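You operate a simulated robot arm through the tools that you are given. There is no shell and no other tool. Be economical: measure what you need, move in short steps, check, and stop when the job is done.

You run a simulated two-armed robot. Do the job below in one go: nothing can be reset, and whatever is moved stays where it is left.

## Task
Wipe up the spill on the right half of the bench with the blue cloth and put it back.

It is judged by the outcome, as a careful person would: the job done as asked, and still so three seconds after it is handed in. It fails if anything else is knocked over, pushed out of place, dropped, spilled or broken. Flat cloth is picked up by pressing the open fingertips on it (5 to 10 N) and closing them slowly along it; thin cloth reads only 2 to 8 mm in the jaws.

## Robot
Two 7-joint arms with two-finger parallel grippers on one trunk, on a base that drives. Base frame: it is fixed to the floor where the robot stands at the start and does not move with it; the origin is under the middle of the robot, x ahead of it, y to its left, z up. Units: cm, rad, N and s.
The left shoulder is at the start at [7, 16.3, 112], the right one opposite. Payload 3.43 kg a hand.
The TCP of each hand is the grasp point between the finger pads, 3.4 cm short of the fingertips. In the tool frame z runs along the fingers and y along their closing line. Largest opening 12.8 cm; finger width 2.4, thickness 1.2; the body of the gripper, 4.8 by 13 cm, starts 9.6 cm behind the TCP.
Orientation is that of the tool frame in the base frame, as a unit quaternion [w, x, y, z]. With the fingers straight down and closing along the base's y, the tool's x points along the base's -x, its y along +y and its z along -z.

## Interface
- The arms move only by the tool send_rows. It takes "left_plan", "right_plan" or both (then of equal length, played together; a hand with none holds still); each is a list of rows, each a list of 3 entries, a list of its own where there are three numbers: the shift along the tool's x, y, z in cm, then the turn, a rotation vector about the tool's x, y, z in rad, then the closure, from 0 (fully open) to 1 (shut). In form: [[[dx, dy, dz], [wx, wy, wz], jaw], ...]. A call has 1 to 10 rows; each row shifts and turns the commanded pose from where the row before left it, along the tool's axes as they then stand. Each row takes 0.2 s and may step no farther than 5 cm and 0.15 rad from the row before; otherwise, or with a gripper value out of range, the whole call is refused. Where a pose cannot be reached the arm comes as near as it can. A force on the tool above 40 N (or 10 N above the force at the start of the call, whichever is more), or a blocked arm, ends the call early, and 0.2 s more pass. The fingers move at their own pace (about 15.3 cm/s each) and stop on an object; they squeeze with about 30 N. The grip force told is the motor's: it shows also when the fingers shut on nothing. Time passes only in rows, and 0.2 s behind the last, so rows that do not move let the fingers close. The reply holds the time, the measured pose of the TCP, the force on the tool along the base axes, the opening and the grip force, in the units named above and with some noise, and new pictures: "pictures" is both (left out), scene, wrist or none (wrist: the cameras of the hands that moved).
- Cameras (640 x 400 px; columns grow to the right, rows downward): "scene" is now at [13.14, 4.03, 133.74]; the picture's right is [0.45, -0.89, 0.00], its down [-0.54, -0.27, -0.80] and it looks along [0.72, 0.36, -0.60] (base axes); focal length 277 px, centre (320, 200). "left" rides on the left gripper at [7.6, 1.1, -16] in its tool frame; the picture's right is [-0.15, 0.99, 0.00], its down [-0.88, -0.13, -0.46] and it looks along [-0.45, -0.07, 0.89] (tool axes); focal length 234 px, centre (320, 200). "right" rides on the right gripper at [7.6, -1.1, -16] in its tool frame; the picture's right is [0.15, 0.99, 0.00], its down [-0.88, 0.13, -0.46] and it looks along [-0.45, 0.07, 0.89] (tool axes); focal length 234 px, centre (320, 200). There is no depth. A picture from a camera that has moved, and an enlarged one, comes with that camera's place and axes in the base frame and with its lens. The place of the scene camera against the robot may be out by one fixed shift of up to 1.2 cm in any direction.
- raise_lower(by): slides the trunk up (or, below 0, down) by that many cm; the arms and the scene camera ride with it, the base frame stays. It gives what a move gives, with no picture.
- drive_base(legs): drives the robot by 1 to 6 legs, each [ahead, left, turn to the left] in cm, cm and rad, along the robot's own axes; the way and the turn of a leg run together, so that a leg with both is an arc; at most 150 cm and 3.142 rad a leg. The arms and the cameras ride along, it lands a little off, and it stops where it bumps. It gives what a move gives, and a new picture of the scene camera.
- turn_head(pan, tilt): turns the head with the scene camera to pan (to the left, within 1.501 rad either way) and tilt (down, from -0.506 to 1.204), counted from straight ahead of the robot. It gives what a move gives, and a new picture of the scene camera.
- zoom(camera, box): a new picture of the part [left, top, right, bottom] of that camera's present view, enlarged. No time passes.
- close_job(): hands the job in; it is judged then, once.

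Work in short steps. Places have to be worked out from the pictures, the camera data and where the tool is seen: move nearer, look again, correct. Check each grasp and each placing, and mend what went wrong. You have 120 turns and 170 pictures in all, those below and enlarged ones among them. Open the grippers and draw the arms clear of the work before you hand the job in, unless the task says otherwise; then end with one line.

The tools are called as a command line: name --argument value ..., lists and objects as JSON in quotes. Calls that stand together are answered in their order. send_rows: Moves the arms, as the interface text tells. Its arguments: {"type":"object","properties":{"left_plan":{"type":"array","items":{"type":"array"}},"right_plan":{"type":"array","items":{"type":"array"}},"pictures":{"type":"string","enum":["both","scene","wrist","none"]}},"required":[]} The other tools are called the same way: raise_lower (by) slides the trunk up or down; drive_base (legs) drives the base; turn_head (pan, tilt) turns the head that bears the scene camera; zoom (camera, box) takes an enlarged picture of a part of a camera's view; close_job () hands the job in.

At the start:

```text
t: 0.0
left_tcp_pos: [50.39, 42.68, 103.68]
left_tcp_rot: [0.0, -0.001, 1.0, 0.0]
left_wrist_force: [0.2, -0.2, -0.4]
left_gripper_width: 12.79
left_grasp_force: 0.0
right_tcp_pos: [44.03, -0.08, 109.78]
right_tcp_rot: [-0.001, 0.0, 1.0, 0.0]
right_wrist_force: [-0.4, -0.4, 0.2]
right_gripper_width: 12.81
right_grasp_force: 0.0
trunk travel left (down, up): [-60.0, 34.0]
robot x, y, heading: [-0.09, -0.3, -0.004]
head pan, tilt: [0.464, 0.642]
```

scene: 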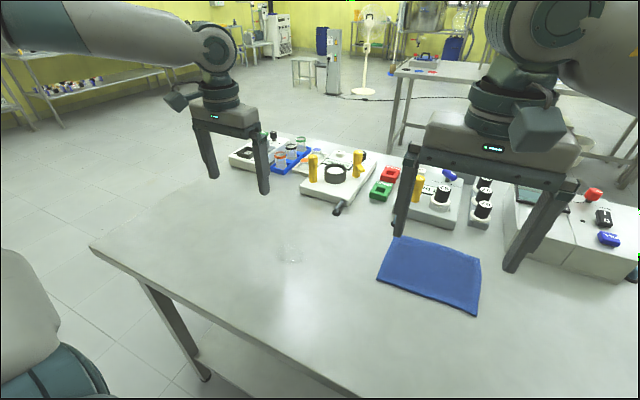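
right: 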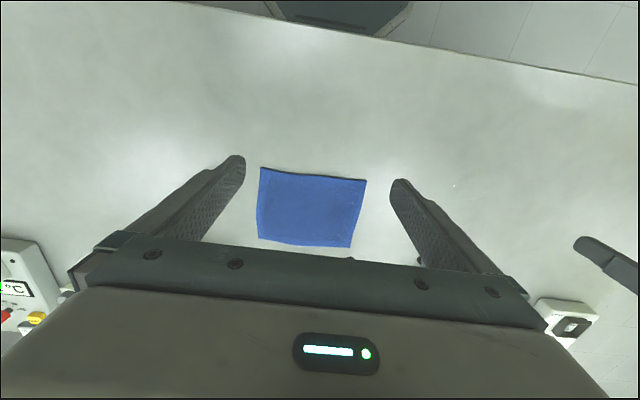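
left: 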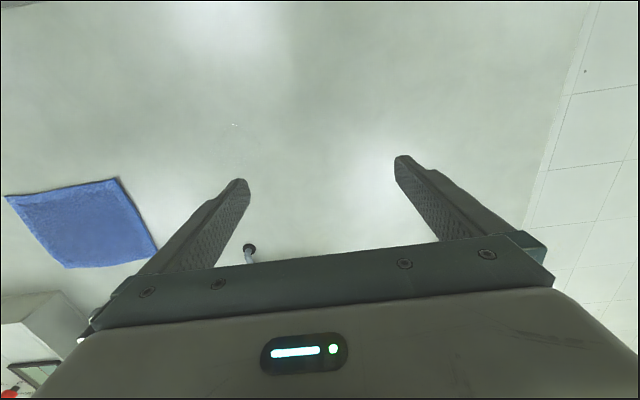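

The cloth is seen near the right hand; a faint patch near pixel (290,250) may be a spill, but the right half of the bench must be seen first. I turn the head right and down.

turn_head --pan -0.5 --tilt 0.75

zoom --camera "scene" --box '[0, 0, 640, 400]'

```text
t: 1.2
left_tcp_pos: [50.24, 42.67, 103.95]
left_tcp_rot: [0.0, -0.001, 1.0, 0.0]
left_wrist_force: [-0.5, 0.2, 0.3]
left_gripper_width: 12.78
left_grasp_force: 0.0
right_tcp_pos: [44.09, 0.0, 109.84]
right_tcp_rot: [-0.001, 0.0, 1.0, 0.0]
right_wrist_force: [-0.2, 1.3, -0.1]
right_gripper_width: 12.8
right_grasp_force: 0.1
trunk travel left (down, up): [-60.0, 34.0]
robot x, y, heading: [-0.17, -0.12, 0.0]
head pan, tilt: [-0.499, 0.75]
camera scene: at [12.64, -3.84, 132.81], right [-0.48, -0.88, 0.0], down [-0.6, 0.33, -0.73], along [0.64, -0.35, -0.68], focal length 277 px, centre (320, 200)
```

scene: 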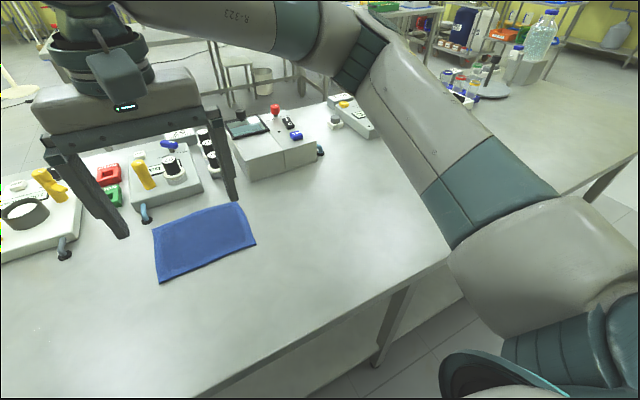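

```text
1.00 times, centred on (320, 200) of scene
camera zoom: at [12.64, -3.84, 132.81], right [-0.48, -0.88, 0.0], down [-0.6, 0.33, -0.73], along [0.64, -0.35, -0.68], focal length 277 px, centre (320, 200)
```

zoom: 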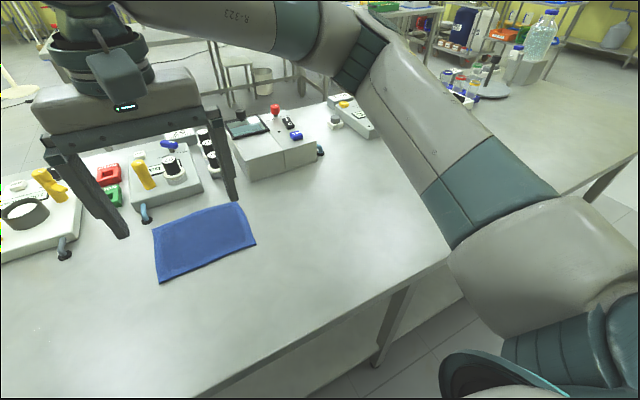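

The bench runs about y = -46 to 80 (middle ~17), so the faint mark at about (54,33) would be on the left half. I enlarge parts to search for faint marks on the right half.

zoom --camera "scene" --box '[220, 120, 460, 270]'

zoom --camera "scene" --box '[0, 220, 288, 400]'

zoom --camera "right" --box '[0, 0, 320, 200]'

zoom --camera "right" --box '[320, 20, 640, 220]'

```text
2.67 times, centred on (340, 195) of scene
camera zoom: at [12.64, -3.84, 132.81], right [-0.48, -0.88, 0.0], down [-0.6, 0.33, -0.73], along [0.64, -0.35, -0.68], focal length 738 px, centre (267, 213)
```

zoom: 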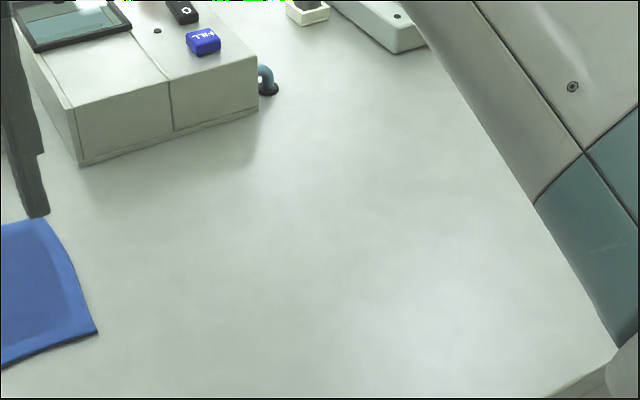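

```text
2.22 times, centred on (144, 310) of scene
camera zoom: at [12.64, -3.84, 132.81], right [-0.48, -0.88, 0.0], down [-0.6, 0.33, -0.73], along [0.64, -0.35, -0.68], focal length 615 px, centre (711, -44)
```

zoom: 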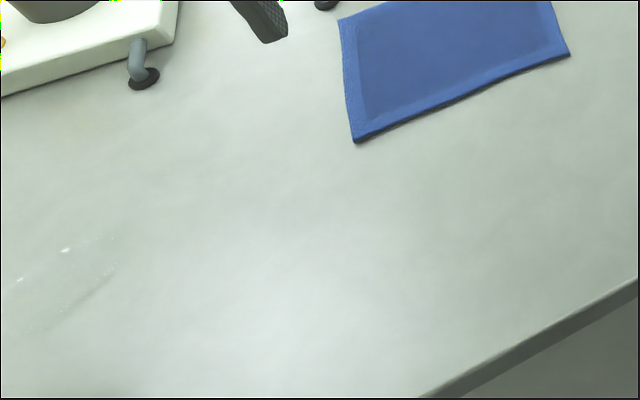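

```text
2.00 times, centred on (160, 100) of right
camera zoom: at [36.61, -1.08, 125.69], right [-0.15, 0.99, 0.0], down [0.88, 0.13, 0.45], along [0.45, 0.07, -0.89], focal length 468 px, centre (640, 400)
```

zoom: 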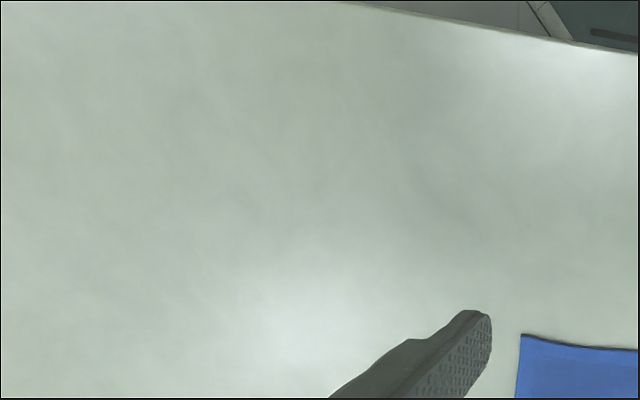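

```text
2.00 times, centred on (480, 120) of right
camera zoom: at [36.61, -1.08, 125.69], right [-0.15, 0.99, 0.0], down [0.88, 0.13, 0.45], along [0.45, 0.07, -0.89], focal length 468 px, centre (0, 360)
```

zoom: 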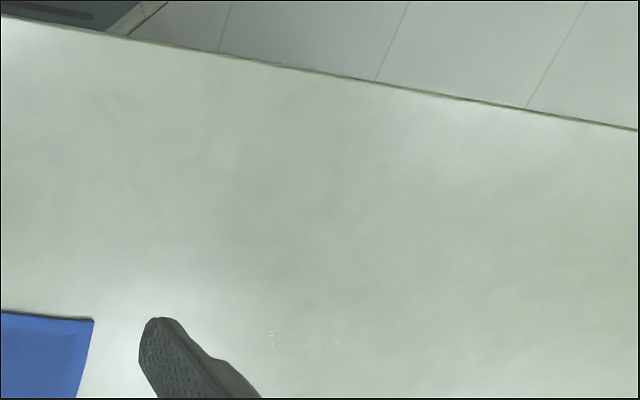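

Only one puddle seen so far, near (53,34). The bench edge seems to go on behind the right arm, so I look farther right and also left to find the bench's ends.

turn_head --pan -1.1 --tilt 0.55

turn_head --pan 0.9 --tilt 0.7

```text
t: 2.2
left_tcp_pos: [50.32, 42.68, 103.78]
left_tcp_rot: [-0.001, 0.0, 1.0, 0.0]
left_wrist_force: [-0.4, -0.6, 0.2]
left_gripper_width: 12.81
left_grasp_force: 0.1
right_tcp_pos: [44.13, -0.04, 109.73]
right_tcp_rot: [-0.001, 0.001, 1.0, 0.0]
right_wrist_force: [0.4, -0.1, 0.0]
right_gripper_width: 12.8
right_grasp_force: 0.0
trunk travel left (down, up): [-60.0, 34.0]
robot x, y, heading: [0.22, -0.01, 0.002]
head pan, tilt: [-1.1, 0.55]
camera scene: at [9.45, -7.87, 134.55], right [-0.89, -0.45, 0.0], down [-0.24, 0.47, -0.85], along [0.39, -0.76, -0.52], focal length 277 px, centre (320, 200)
```

scene: 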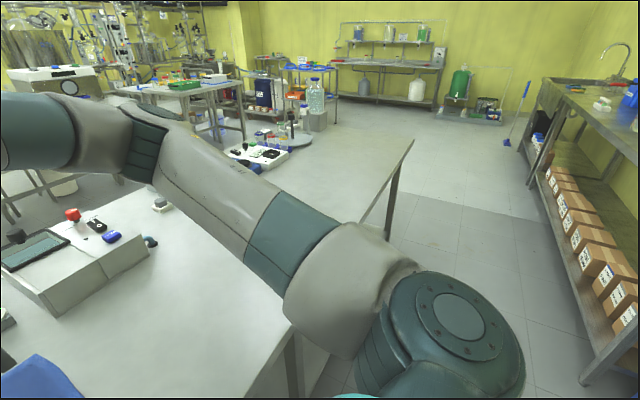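

```text
t: 4.2
left_tcp_pos: [50.29, 42.79, 103.83]
left_tcp_rot: [-0.001, 0.0, 1.0, 0.0]
left_wrist_force: [-0.3, 0.8, 0.1]
left_gripper_width: 12.79
left_grasp_force: 0.1
right_tcp_pos: [44.11, -0.07, 109.65]
right_tcp_rot: [-0.001, 0.001, 1.0, 0.001]
right_wrist_force: [-0.7, 0.9, 0.0]
right_gripper_width: 12.82
right_grasp_force: 0.1
trunk travel left (down, up): [-60.0, 34.0]
robot x, y, heading: [-0.31, 0.29, -0.002]
head pan, tilt: [0.901, 0.7]
camera scene: at [10.64, 6.78, 133.24], right [0.78, -0.62, 0.0], down [-0.4, -0.5, -0.76], along [0.48, 0.6, -0.64], focal length 277 px, centre (320, 200)
```

scene: 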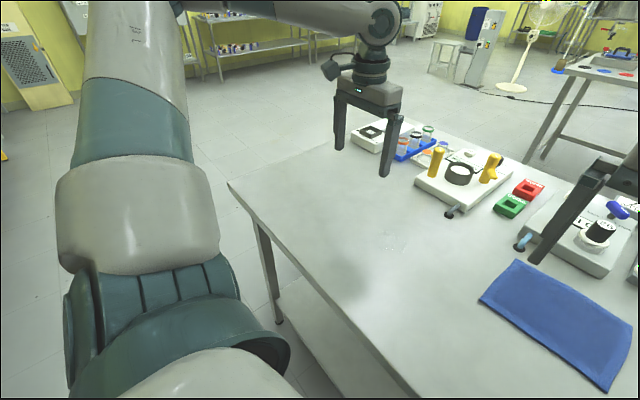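

The bench top runs on behind the right arm to about y = -171, so its middle is near y = -45 and the puddle at y = 34 is on the left half. I raise the trunk for clearance and drive right to see the right half.

raise_lower --by 12

turn_head --pan -1.3 --tilt 0.6

drive_base --legs '[[0, -60, 0]]'

```text
t: 5.7
left_tcp_pos: [50.43, 42.7, 115.67]
left_tcp_rot: [0.001, -0.001, 1.0, -0.001]
left_wrist_force: [0.0, 0.0, -0.2]
left_gripper_width: 12.78
left_grasp_force: 0.0
right_tcp_pos: [44.17, -0.01, 121.73]
right_tcp_rot: [0.0, 0.0, 1.0, 0.0]
right_wrist_force: [-0.2, 0.0, -0.3]
right_gripper_width: 12.81
right_grasp_force: 0.0
trunk travel left (down, up): [-72.0, 22.0]
robot x, y, heading: [-0.09, -0.47, 0.002]
head pan, tilt: [0.901, 0.7]
```

```text
t: 7.7
left_tcp_pos: [50.26, 42.61, 115.66]
left_tcp_rot: [0.0, 0.001, 1.0, 0.0]
left_wrist_force: [0.1, 1.2, -0.1]
left_gripper_width: 12.8
left_grasp_force: 0.0
right_tcp_pos: [44.07, 0.02, 121.73]
right_tcp_rot: [0.0, 0.0, 1.0, 0.0]
right_wrist_force: [0.1, -0.2, 0.6]
right_gripper_width: 12.82
right_grasp_force: 0.0
trunk travel left (down, up): [-72.0, 22.0]
robot x, y, heading: [0.01, 0.01, -0.002]
head pan, tilt: [-1.3, 0.6]
camera scene: at [7.73, -8.39, 146.1], right [-0.96, -0.27, 0.0], down [-0.15, 0.54, -0.83], along [0.22, -0.8, -0.56], focal length 277 px, centre (320, 200)
```

scene: 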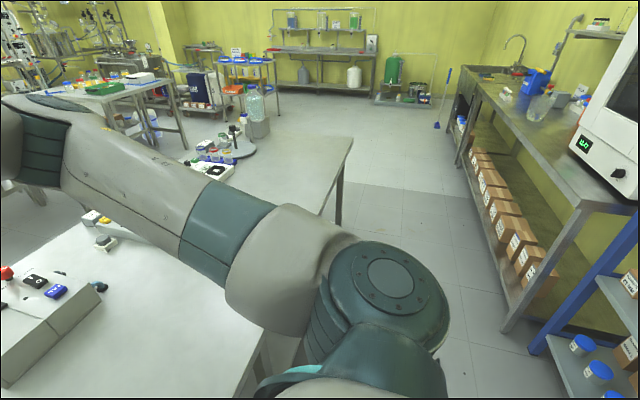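

```text
t: 11.1
left_tcp_pos: [50.55, -17.68, 115.88]
left_tcp_rot: [-0.001, 0.005, 1.0, -0.001]
left_wrist_force: [0.7, -0.7, 0.6]
left_gripper_width: 12.8
left_grasp_force: 0.2
right_tcp_pos: [43.73, -60.34, 121.74]
right_tcp_rot: [0.0, 0.006, 1.0, 0.001]
right_wrist_force: [0.2, 0.1, -0.1]
right_gripper_width: 12.78
right_grasp_force: 0.1
trunk travel left (down, up): [-72.0, 22.0]
robot x, y, heading: [-0.56, -59.64, -0.015]
head pan, tilt: [-1.3, 0.6]
camera scene: at [7.29, -68.24, 146.11], right [-0.97, -0.26, 0.0], down [-0.14, 0.55, -0.83], along [0.21, -0.8, -0.56], focal length 277 px, centre (320, 200)
```

scene: 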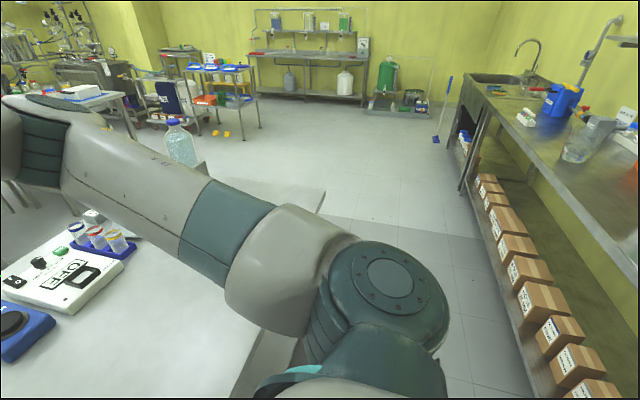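

Now I look forward over this second part of the bench.

turn_head --pan -0.5 --tilt 0.75

turn_head --pan 0.3 --tilt 0.7

```text
t: 12.2
left_tcp_pos: [50.59, -17.77, 115.81]
left_tcp_rot: [0.0, 0.006, 1.0, 0.0]
left_wrist_force: [-0.3, 0.6, 0.3]
left_gripper_width: 12.79
left_grasp_force: 0.0
right_tcp_pos: [43.73, -60.43, 121.73]
right_tcp_rot: [-0.001, 0.006, 1.0, 0.0]
right_wrist_force: [-1.6, -1.3, -0.8]
right_gripper_width: 12.78
right_grasp_force: 0.0
trunk travel left (down, up): [-72.0, 22.0]
robot x, y, heading: [-0.4, -59.74, -0.016]
head pan, tilt: [-0.499, 0.75]
camera scene: at [12.25, -63.81, 144.82], right [-0.49, -0.87, 0.0], down [-0.59, 0.33, -0.73], along [0.64, -0.36, -0.68], focal length 277 px, centre (320, 200)
```

scene: 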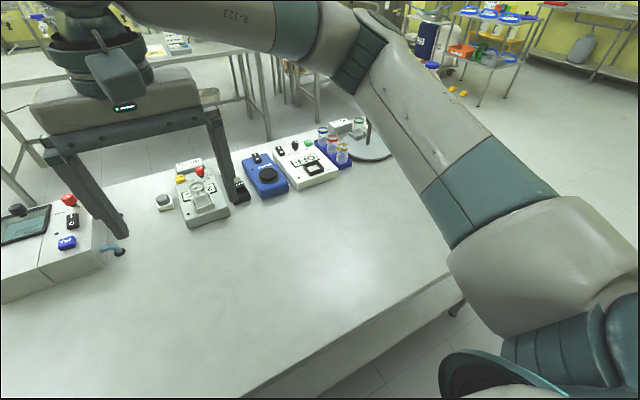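

```text
t: 13.4
left_tcp_pos: [50.51, -17.8, 115.87]
left_tcp_rot: [0.0, 0.006, 1.0, 0.0]
left_wrist_force: [-0.2, 0.8, -0.3]
left_gripper_width: 12.8
left_grasp_force: 0.1
right_tcp_pos: [43.69, -60.44, 121.72]
right_tcp_rot: [-0.001, 0.006, 1.0, 0.0]
right_wrist_force: [0.0, 0.7, -0.3]
right_gripper_width: 12.81
right_grasp_force: 0.0
trunk travel left (down, up): [-72.0, 22.0]
robot x, y, heading: [-0.47, -59.64, -0.01]
head pan, tilt: [0.3, 0.7]
camera scene: at [13.17, -57.35, 145.24], right [0.28, -0.96, 0.0], down [-0.62, -0.18, -0.76], along [0.73, 0.22, -0.64], focal length 277 px, centre (320, 200)
```

scene: 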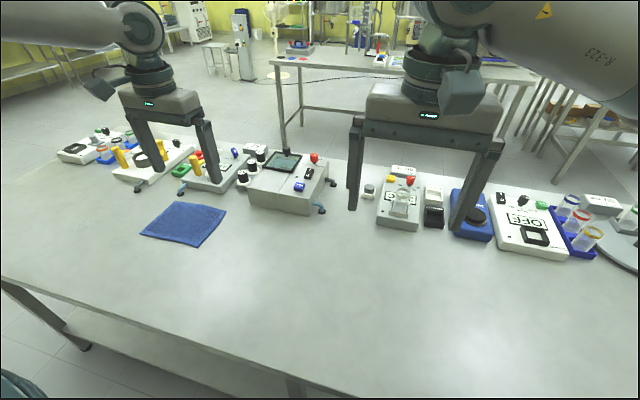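

The bench is one long top. No puddle yet here; I drive further right and look.

drive_base --legs '[[0, -50, 0]]'

turn_head --pan -0.3 --tilt 0.75

zoom --camera "right" --box '[0, 0, 640, 400]'

zoom --camera "left" --box '[0, 0, 640, 400]'

```text
t: 16.3
left_tcp_pos: [49.75, -66.89, 115.75]
left_tcp_rot: [0.0, 0.001, 1.0, 0.0]
left_wrist_force: [0.5, 0.0, -0.3]
left_gripper_width: 12.82
left_grasp_force: 0.1
right_tcp_pos: [43.4, -109.77, 121.68]
right_tcp_rot: [-0.001, 0.003, 1.0, -0.001]
right_wrist_force: [-0.2, -1.3, 1.2]
right_gripper_width: 12.78
right_grasp_force: 0.0
trunk travel left (down, up): [-72.0, 22.0]
robot x, y, heading: [-0.64, -109.27, -0.005]
head pan, tilt: [0.3, 0.7]
camera scene: at [12.77, -106.94, 145.24], right [0.29, -0.96, 0.0], down [-0.62, -0.19, -0.76], along [0.73, 0.22, -0.64], focal length 277 px, centre (320, 200)
```

scene: 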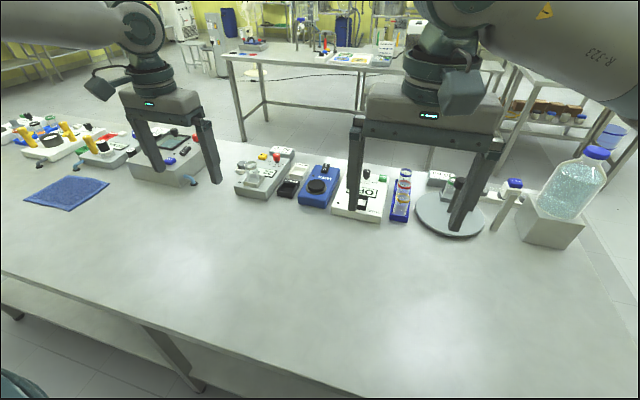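

```text
t: 17.3
left_tcp_pos: [49.72, -67.04, 115.7]
left_tcp_rot: [0.0, 0.001, 1.0, 0.0]
left_wrist_force: [-0.6, 0.5, 0.3]
left_gripper_width: 12.81
left_grasp_force: 0.1
right_tcp_pos: [43.39, -109.67, 121.77]
right_tcp_rot: [-0.001, 0.002, 1.0, 0.0]
right_wrist_force: [-0.5, -0.2, -0.7]
right_gripper_width: 12.83
right_grasp_force: 0.2
trunk travel left (down, up): [-72.0, 22.0]
robot x, y, heading: [-0.79, -109.67, -0.004]
head pan, tilt: [-0.3, 0.75]
camera scene: at [12.56, -111.91, 144.81], right [-0.3, -0.95, 0.0], down [-0.65, 0.2, -0.73], along [0.7, -0.22, -0.68], focal length 277 px, centre (320, 200)
```

scene: 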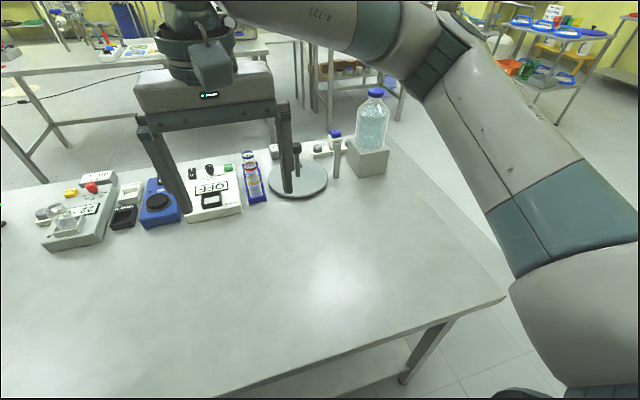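

```text
1.00 times, centred on (320, 200) of right
camera zoom: at [35.87, -110.74, 137.69], right [-0.14, 0.99, 0.0], down [0.88, 0.13, 0.45], along [0.45, 0.06, -0.89], focal length 234 px, centre (320, 200)
```

zoom: 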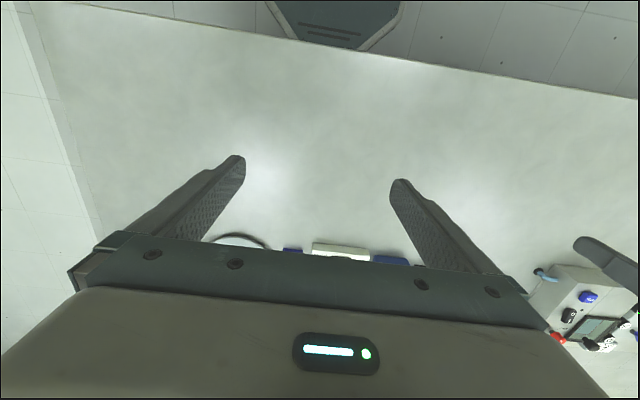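

```text
1.00 times, centred on (320, 200) of left
camera zoom: at [42.27, -65.83, 131.66], right [0.15, 0.99, 0.0], down [0.88, -0.13, 0.46], along [0.45, -0.07, -0.89], focal length 234 px, centre (320, 200)
```

zoom: 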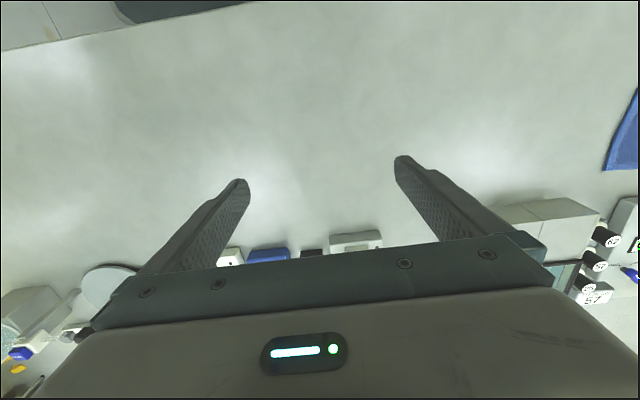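

I enlarge the bare bench top here, as the puddle is clear and shows only faint glints.

zoom --camera "scene" --box '[0, 200, 300, 388]'

zoom --camera "scene" --box '[220, 170, 500, 345]'

zoom --camera "right" --box '[40, 10, 340, 198]'

zoom --camera "right" --box '[320, 50, 640, 250]'

zoom --camera "left" --box '[320, 10, 640, 210]'

```text
2.13 times, centred on (150, 294) of scene
camera zoom: at [12.56, -111.91, 144.81], right [-0.3, -0.95, 0.0], down [-0.65, 0.2, -0.73], along [0.7, -0.22, -0.68], focal length 589 px, centre (682, 0)
```

zoom: 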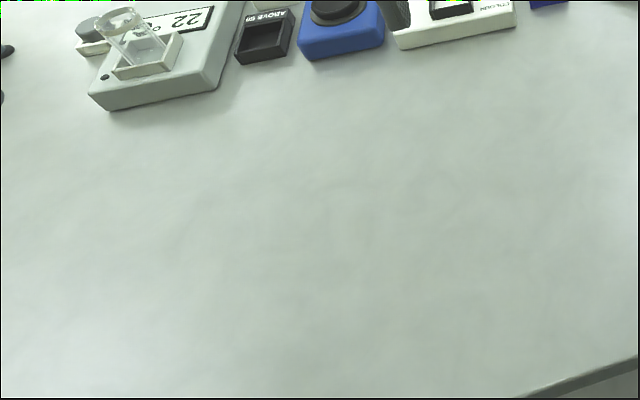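

```text
2.29 times, centred on (360, 258) of scene
camera zoom: at [12.56, -111.91, 144.81], right [-0.3, -0.95, 0.0], down [-0.65, 0.2, -0.73], along [0.7, -0.22, -0.68], focal length 633 px, centre (229, 69)
```

zoom: 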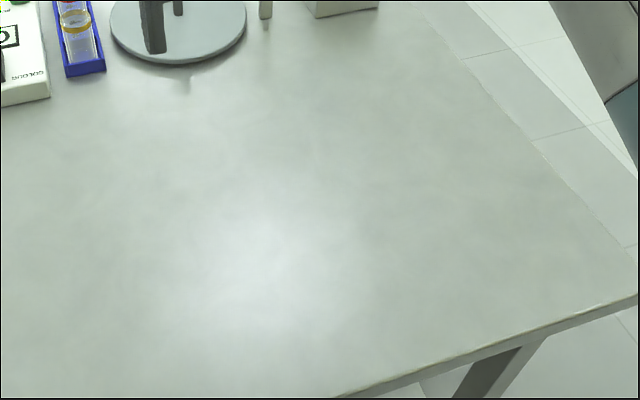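

```text
2.13 times, centred on (190, 104) of right
camera zoom: at [35.87, -110.74, 137.69], right [-0.14, 0.99, 0.0], down [0.88, 0.13, 0.45], along [0.45, 0.06, -0.89], focal length 498 px, centre (597, 404)
```

zoom: 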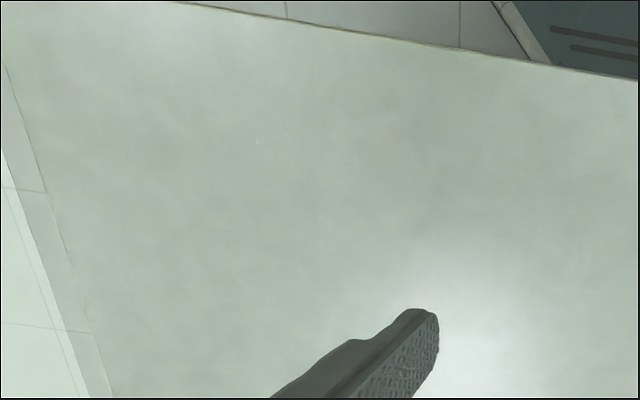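

```text
2.00 times, centred on (480, 150) of right
camera zoom: at [35.87, -110.74, 137.69], right [-0.14, 0.99, 0.0], down [0.88, 0.13, 0.45], along [0.45, 0.06, -0.89], focal length 468 px, centre (0, 300)
```

zoom: 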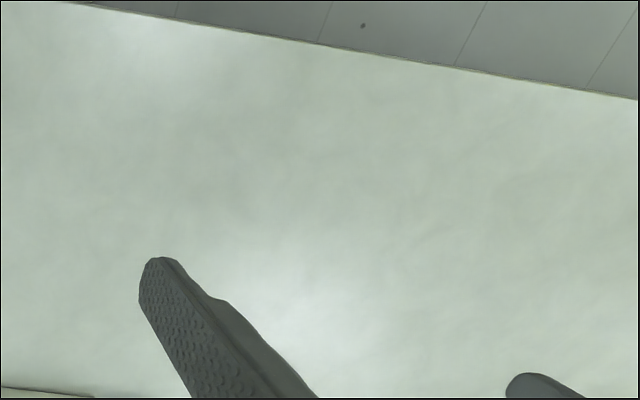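

```text
2.00 times, centred on (480, 110) of left
camera zoom: at [42.27, -65.83, 131.66], right [0.15, 0.99, 0.0], down [0.88, -0.13, 0.46], along [0.45, -0.07, -0.89], focal length 468 px, centre (0, 380)
```

zoom: 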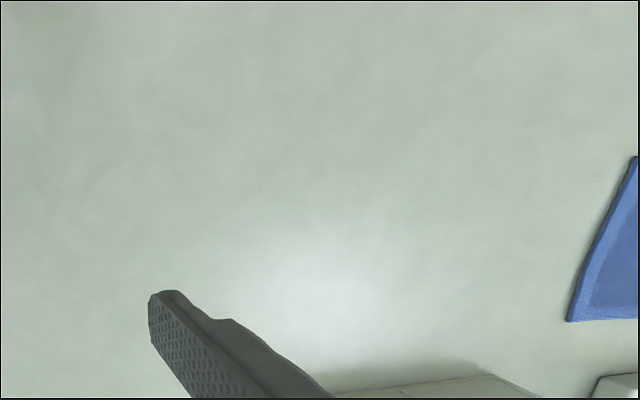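

There is a tiny glint at about (40,-145). I enlarge it and the matching scene area.

zoom --camera "right" --box '[120, 40, 220, 102]'

turn_head --pan -0.75 --tilt 0.95

```text
6.40 times, centred on (170, 71) of right
camera zoom: at [35.87, -110.74, 137.69], right [-0.14, 0.99, 0.0], down [0.88, 0.13, 0.45], along [0.45, 0.06, -0.89], focal length 1499 px, centre (1280, 1026)
```

zoom: 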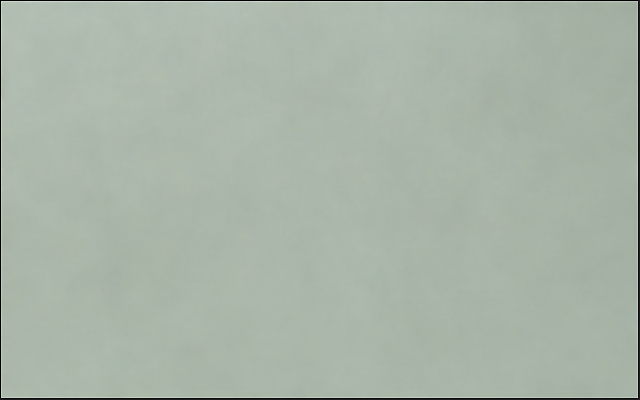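

```text
t: 18.2
left_tcp_pos: [49.75, -67.13, 115.87]
left_tcp_rot: [-0.001, 0.001, 1.0, 0.0]
left_wrist_force: [-0.1, 0.0, -0.4]
left_gripper_width: 12.79
left_grasp_force: 0.0
right_tcp_pos: [43.31, -109.75, 121.74]
right_tcp_rot: [-0.001, 0.002, 1.0, 0.0]
right_wrist_force: [-0.3, 0.1, -0.1]
right_gripper_width: 12.77
right_grasp_force: 0.1
trunk travel left (down, up): [-72.0, 22.0]
robot x, y, heading: [-0.71, -109.76, -0.007]
head pan, tilt: [-0.75, 0.949]
camera scene: at [9.95, -114.46, 143.26], right [-0.68, -0.73, 0.0], down [-0.59, 0.56, -0.58], along [0.42, -0.4, -0.81], focal length 277 px, centre (320, 200)
```

scene: 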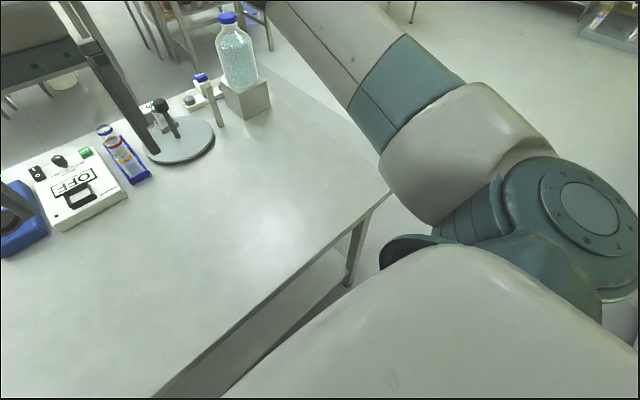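

zoom --camera "scene" --box '[160, 120, 400, 270]'

zoom --camera "scene" --box '[0, 200, 288, 380]'

zoom --camera "left" --box '[0, 30, 320, 230]'

```text
2.67 times, centred on (280, 195) of scene
camera zoom: at [9.95, -114.46, 143.26], right [-0.68, -0.73, 0.0], down [-0.59, 0.56, -0.58], along [0.42, -0.4, -0.81], focal length 738 px, centre (427, 213)
```

zoom: 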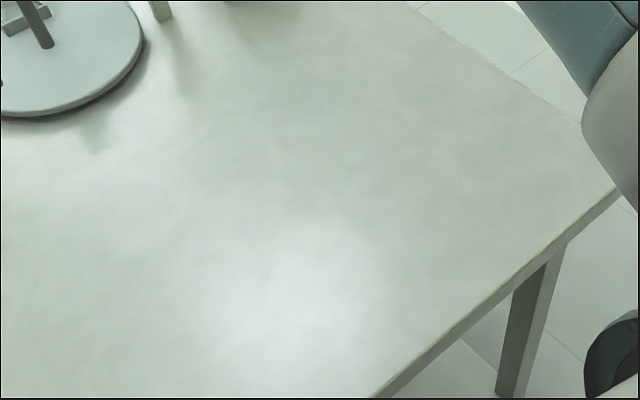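

```text
2.22 times, centred on (144, 290) of scene
camera zoom: at [9.95, -114.46, 143.26], right [-0.68, -0.73, 0.0], down [-0.59, 0.56, -0.58], along [0.42, -0.4, -0.81], focal length 615 px, centre (711, 0)
```

zoom: 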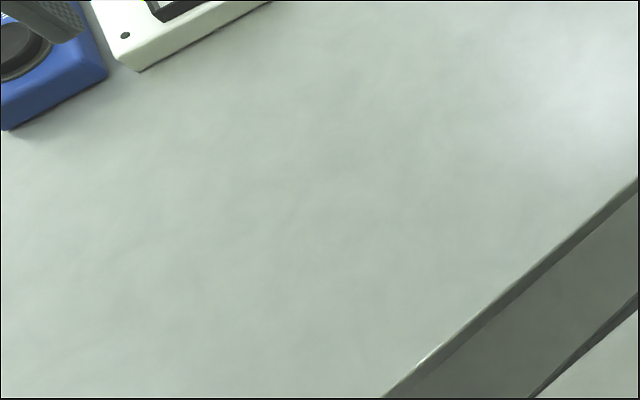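

```text
2.00 times, centred on (160, 130) of left
camera zoom: at [42.27, -65.87, 131.68], right [0.15, 0.99, 0.0], down [0.88, -0.13, 0.46], along [0.45, -0.07, -0.89], focal length 468 px, centre (640, 340)
```

zoom: 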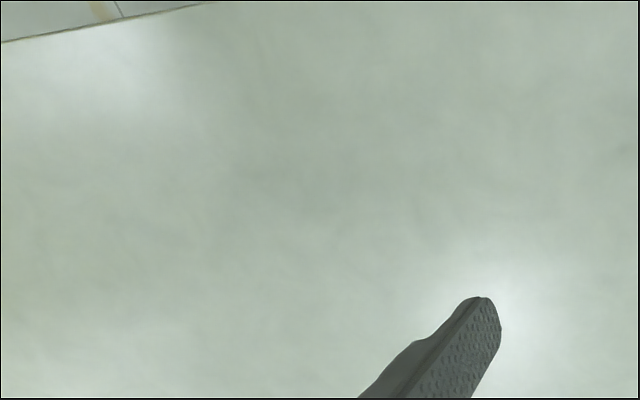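

No spill shows at this far end. I drive back in steps, scanning the part between about y = -20 and -100 with enlarged views.

drive_base --legs '[[0, 45, 0]]'

turn_head --pan 0.0 --tilt 0.85

zoom --camera "scene" --box '[0, 180, 320, 380]'

zoom --camera "scene" --box '[320, 180, 640, 380]'

zoom --camera "right" --box '[0, 0, 640, 400]'

zoom --camera "left" --box '[0, 0, 640, 400]'

```text
t: 20.9
left_tcp_pos: [50.04, -22.27, 115.76]
left_tcp_rot: [0.0, 0.003, 1.0, -0.001]
left_wrist_force: [-0.4, -0.7, 0.3]
left_gripper_width: 12.79
left_grasp_force: 0.2
right_tcp_pos: [43.6, -65.07, 121.75]
right_tcp_rot: [-0.001, 0.003, 1.0, 0.0]
right_wrist_force: [-0.6, 0.0, -0.5]
right_gripper_width: 12.79
right_grasp_force: 0.1
trunk travel left (down, up): [-72.0, 22.0]
robot x, y, heading: [-0.55, -64.81, -0.005]
head pan, tilt: [-0.75, 0.949]
camera scene: at [10.14, -69.67, 143.26], right [-0.69, -0.73, 0.0], down [-0.59, 0.56, -0.58], along [0.42, -0.4, -0.81], focal length 277 px, centre (320, 200)
```

scene: 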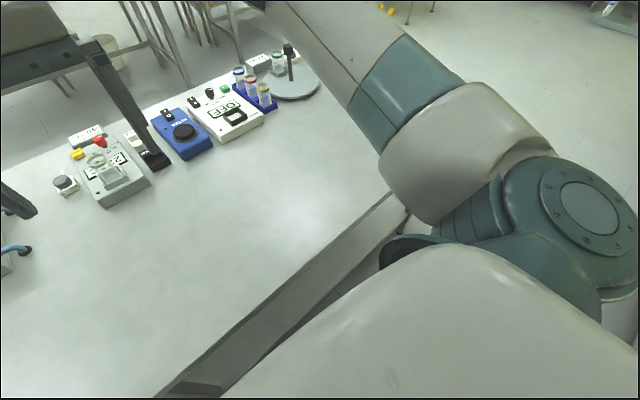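

```text
t: 22.0
left_tcp_pos: [50.16, -22.35, 115.74]
left_tcp_rot: [0.0, 0.002, 1.0, 0.0]
left_wrist_force: [0.0, 0.6, 0.3]
left_gripper_width: 12.81
left_grasp_force: 0.1
right_tcp_pos: [43.62, -65.03, 121.86]
right_tcp_rot: [-0.001, 0.004, 1.0, 0.0]
right_wrist_force: [0.2, -0.2, 0.2]
right_gripper_width: 12.79
right_grasp_force: 0.1
trunk travel left (down, up): [-72.0, 22.0]
robot x, y, heading: [-0.31, -64.47, -0.01]
head pan, tilt: [0.0, 0.85]
camera scene: at [12.67, -64.68, 144.01], right [-0.01, -1.0, 0.0], down [-0.75, 0.01, -0.66], along [0.66, 0.0, -0.75], focal length 277 px, centre (320, 200)
```

scene: 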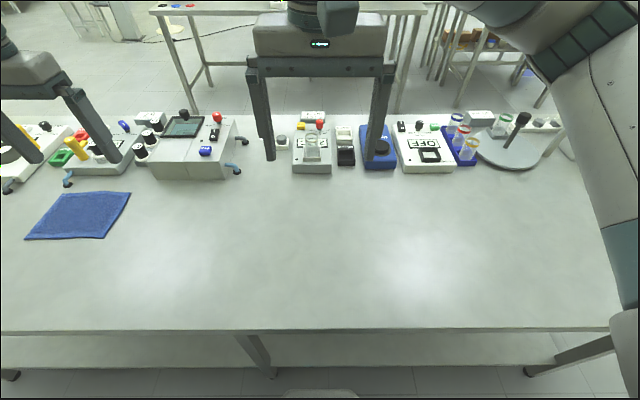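

```text
2.00 times, centred on (160, 280) of scene
camera zoom: at [12.67, -64.68, 144.01], right [-0.01, -1.0, 0.0], down [-0.75, 0.01, -0.66], along [0.66, 0.0, -0.75], focal length 554 px, centre (640, 40)
```

zoom: 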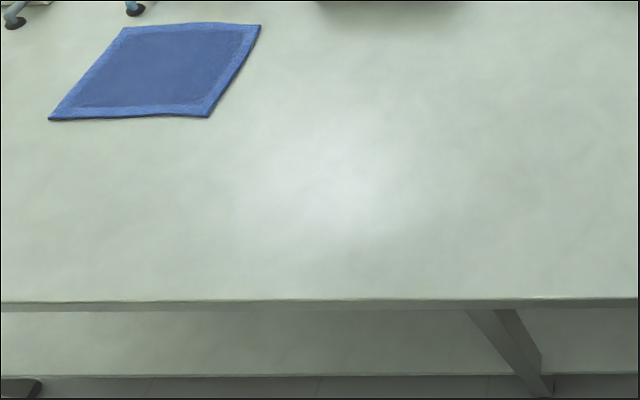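

```text
2.00 times, centred on (480, 280) of scene
camera zoom: at [12.67, -64.68, 144.01], right [-0.01, -1.0, 0.0], down [-0.75, 0.01, -0.66], along [0.66, 0.0, -0.75], focal length 554 px, centre (0, 40)
```

zoom: 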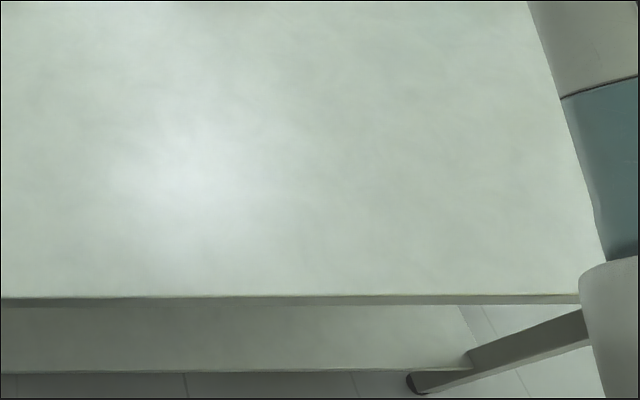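

```text
1.00 times, centred on (320, 200) of right
camera zoom: at [36.09, -66.01, 137.69], right [-0.14, 0.99, 0.0], down [0.88, 0.12, 0.45], along [0.45, 0.06, -0.89], focal length 234 px, centre (320, 200)
```

zoom: 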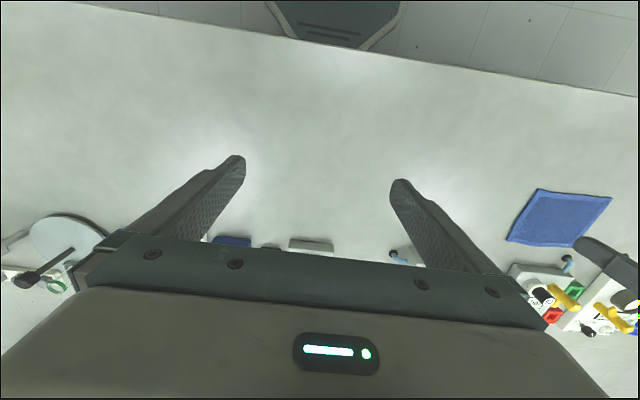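

```text
1.00 times, centred on (320, 200) of left
camera zoom: at [42.58, -21.11, 131.69], right [0.15, 0.99, 0.0], down [0.88, -0.13, 0.46], along [0.45, -0.07, -0.89], focal length 234 px, centre (320, 200)
```

zoom: 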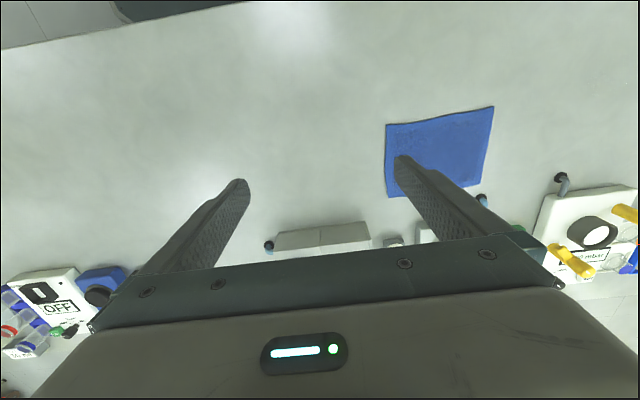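

No spill in this middle part either. The single glint near (40,-145) at the far end deserves a close check, so I drive there and look from both near and oblique angles.

drive_base --legs '[[0, -65, 0]]'

zoom --camera "scene" --box '[80, 180, 400, 380]'

zoom --camera "scene" --box '[300, 140, 620, 340]'

zoom --camera "right" --box '[60, 20, 380, 220]'

zoom --camera "right" --box '[300, 20, 620, 220]'

```text
t: 25.7
left_tcp_pos: [49.71, -88.05, 115.8]
left_tcp_rot: [0.001, 0.002, 1.0, 0.0]
left_wrist_force: [0.9, 0.1, 0.6]
left_gripper_width: 12.82
left_grasp_force: 0.1
right_tcp_pos: [43.25, -130.82, 121.82]
right_tcp_rot: [-0.001, 0.003, 1.0, 0.0]
right_wrist_force: [0.4, -0.6, -0.5]
right_gripper_width: 12.81
right_grasp_force: 0.1
trunk travel left (down, up): [-72.0, 22.0]
robot x, y, heading: [-1.48, -130.35, -0.003]
head pan, tilt: [0.0, 0.85]
camera scene: at [12.33, -130.44, 144.01], right [0.0, -1.0, 0.0], down [-0.75, 0.0, -0.66], along [0.66, 0.0, -0.75], focal length 277 px, centre (320, 200)
```

scene: 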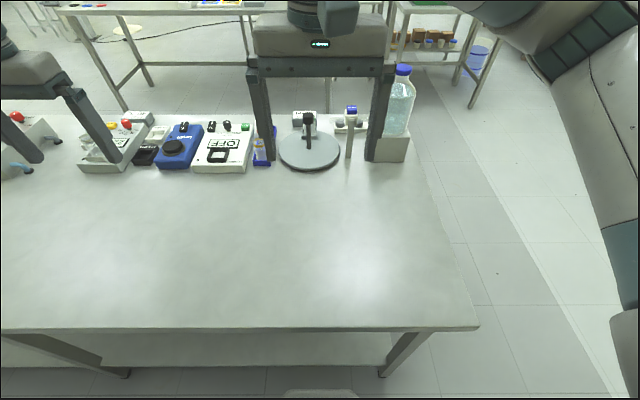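

```text
2.00 times, centred on (240, 280) of scene
camera zoom: at [12.33, -130.44, 144.01], right [0.0, -1.0, 0.0], down [-0.75, 0.0, -0.66], along [0.66, 0.0, -0.75], focal length 554 px, centre (480, 40)
```

zoom: 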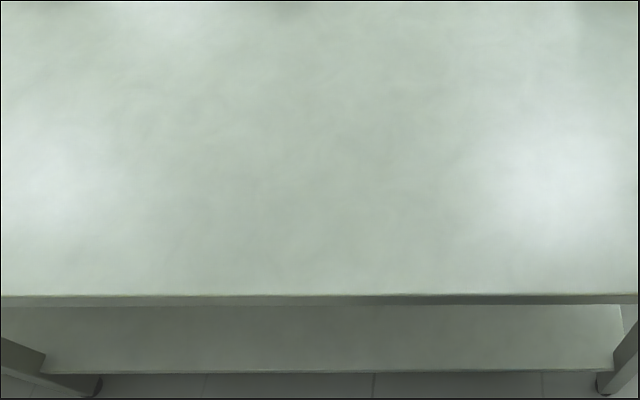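

```text
2.00 times, centred on (460, 240) of scene
camera zoom: at [12.33, -130.44, 144.01], right [0.0, -1.0, 0.0], down [-0.75, 0.0, -0.66], along [0.66, 0.0, -0.75], focal length 554 px, centre (40, 120)
```

zoom: 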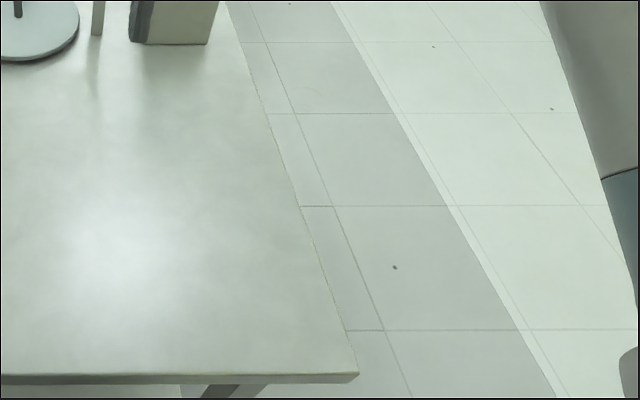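

```text
2.00 times, centred on (220, 120) of right
camera zoom: at [35.74, -131.74, 137.69], right [-0.14, 0.99, 0.0], down [0.88, 0.13, 0.45], along [0.45, 0.06, -0.89], focal length 468 px, centre (520, 360)
```

zoom: 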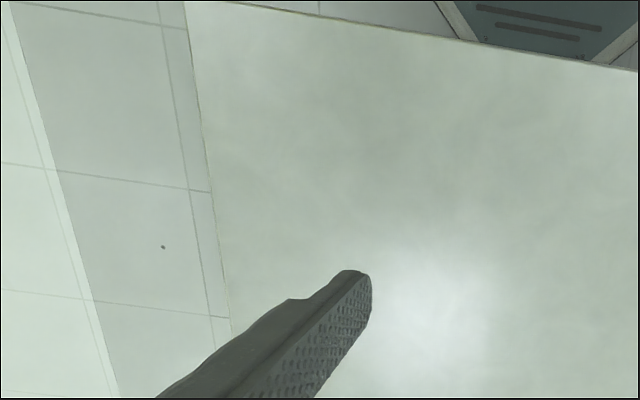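

```text
2.00 times, centred on (460, 120) of right
camera zoom: at [35.74, -131.74, 137.69], right [-0.14, 0.99, 0.0], down [0.88, 0.13, 0.45], along [0.45, 0.06, -0.89], focal length 468 px, centre (40, 360)
```

zoom: 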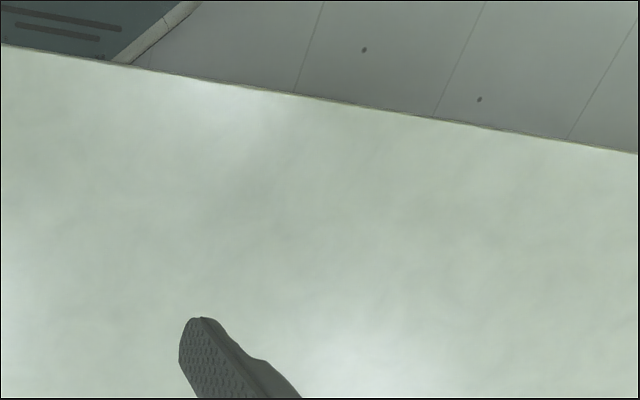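

Nothing at the far end up to y ≈ -165. I drive back to check the left-hand part and the middle once more from another angle.

drive_base --legs '[[0, 105, 0]]'

zoom --camera "scene" --box '[0, 180, 320, 380]'

zoom --camera "scene" --box '[320, 180, 640, 380]'

zoom --camera "left" --box '[0, 0, 640, 400]'

```text
t: 31.1
left_tcp_pos: [49.65, 17.53, 115.84]
left_tcp_rot: [0.0, -0.002, 1.0, 0.0]
left_wrist_force: [0.0, -0.5, 0.3]
left_gripper_width: 12.8
left_grasp_force: 0.0
right_tcp_pos: [43.4, -25.1, 121.73]
right_tcp_rot: [-0.001, -0.001, 1.0, -0.001]
right_wrist_force: [-0.7, -0.1, 1.0]
right_gripper_width: 12.81
right_grasp_force: 0.0
trunk travel left (down, up): [-72.0, 22.0]
robot x, y, heading: [-0.8, -25.19, 0.002]
head pan, tilt: [0.0, 0.85]
camera scene: at [12.47, -25.06, 144.01], right [0.0, -1.0, 0.0], down [-0.75, 0.0, -0.66], along [0.66, 0.0, -0.75], focal length 277 px, centre (320, 200)
```

scene: 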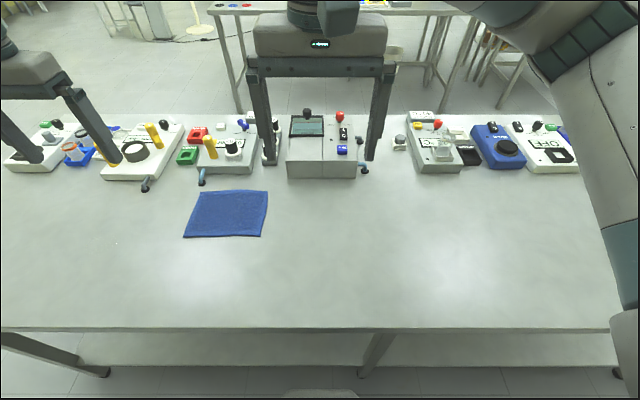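

```text
2.00 times, centred on (160, 280) of scene
camera zoom: at [12.47, -25.06, 144.01], right [0.0, -1.0, 0.0], down [-0.75, 0.0, -0.66], along [0.66, 0.0, -0.75], focal length 554 px, centre (640, 40)
```

zoom: 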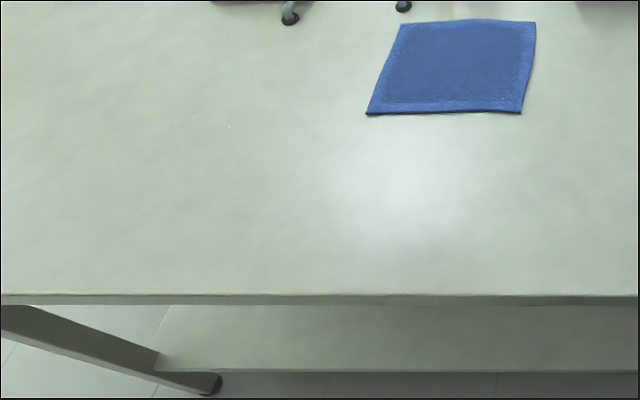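

```text
2.00 times, centred on (480, 280) of scene
camera zoom: at [12.47, -25.06, 144.01], right [0.0, -1.0, 0.0], down [-0.75, 0.0, -0.66], along [0.66, 0.0, -0.75], focal length 554 px, centre (0, 40)
```

zoom: 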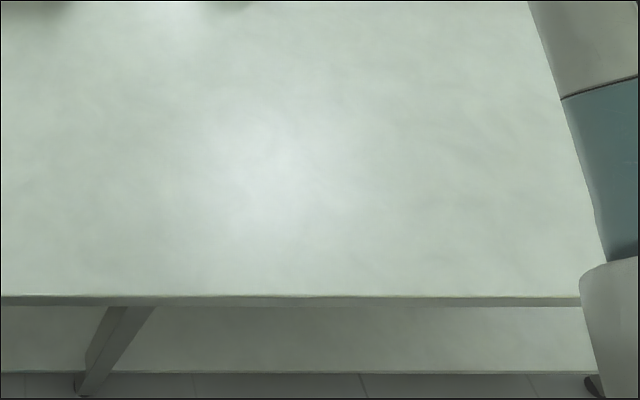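

```text
1.00 times, centred on (320, 200) of left
camera zoom: at [42.05, 18.74, 131.7], right [0.14, 0.99, 0.0], down [0.88, -0.13, 0.46], along [0.45, -0.07, -0.89], focal length 234 px, centre (320, 200)
```

zoom: 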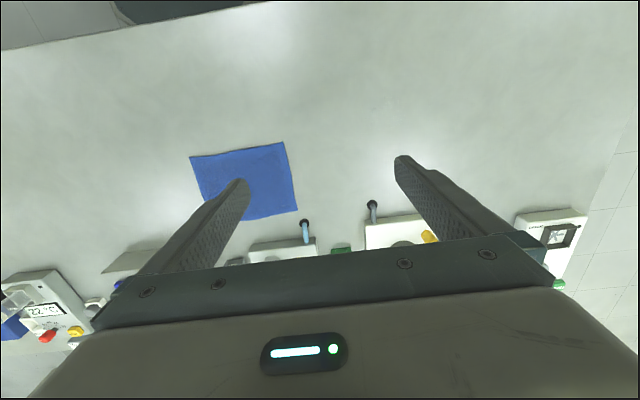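

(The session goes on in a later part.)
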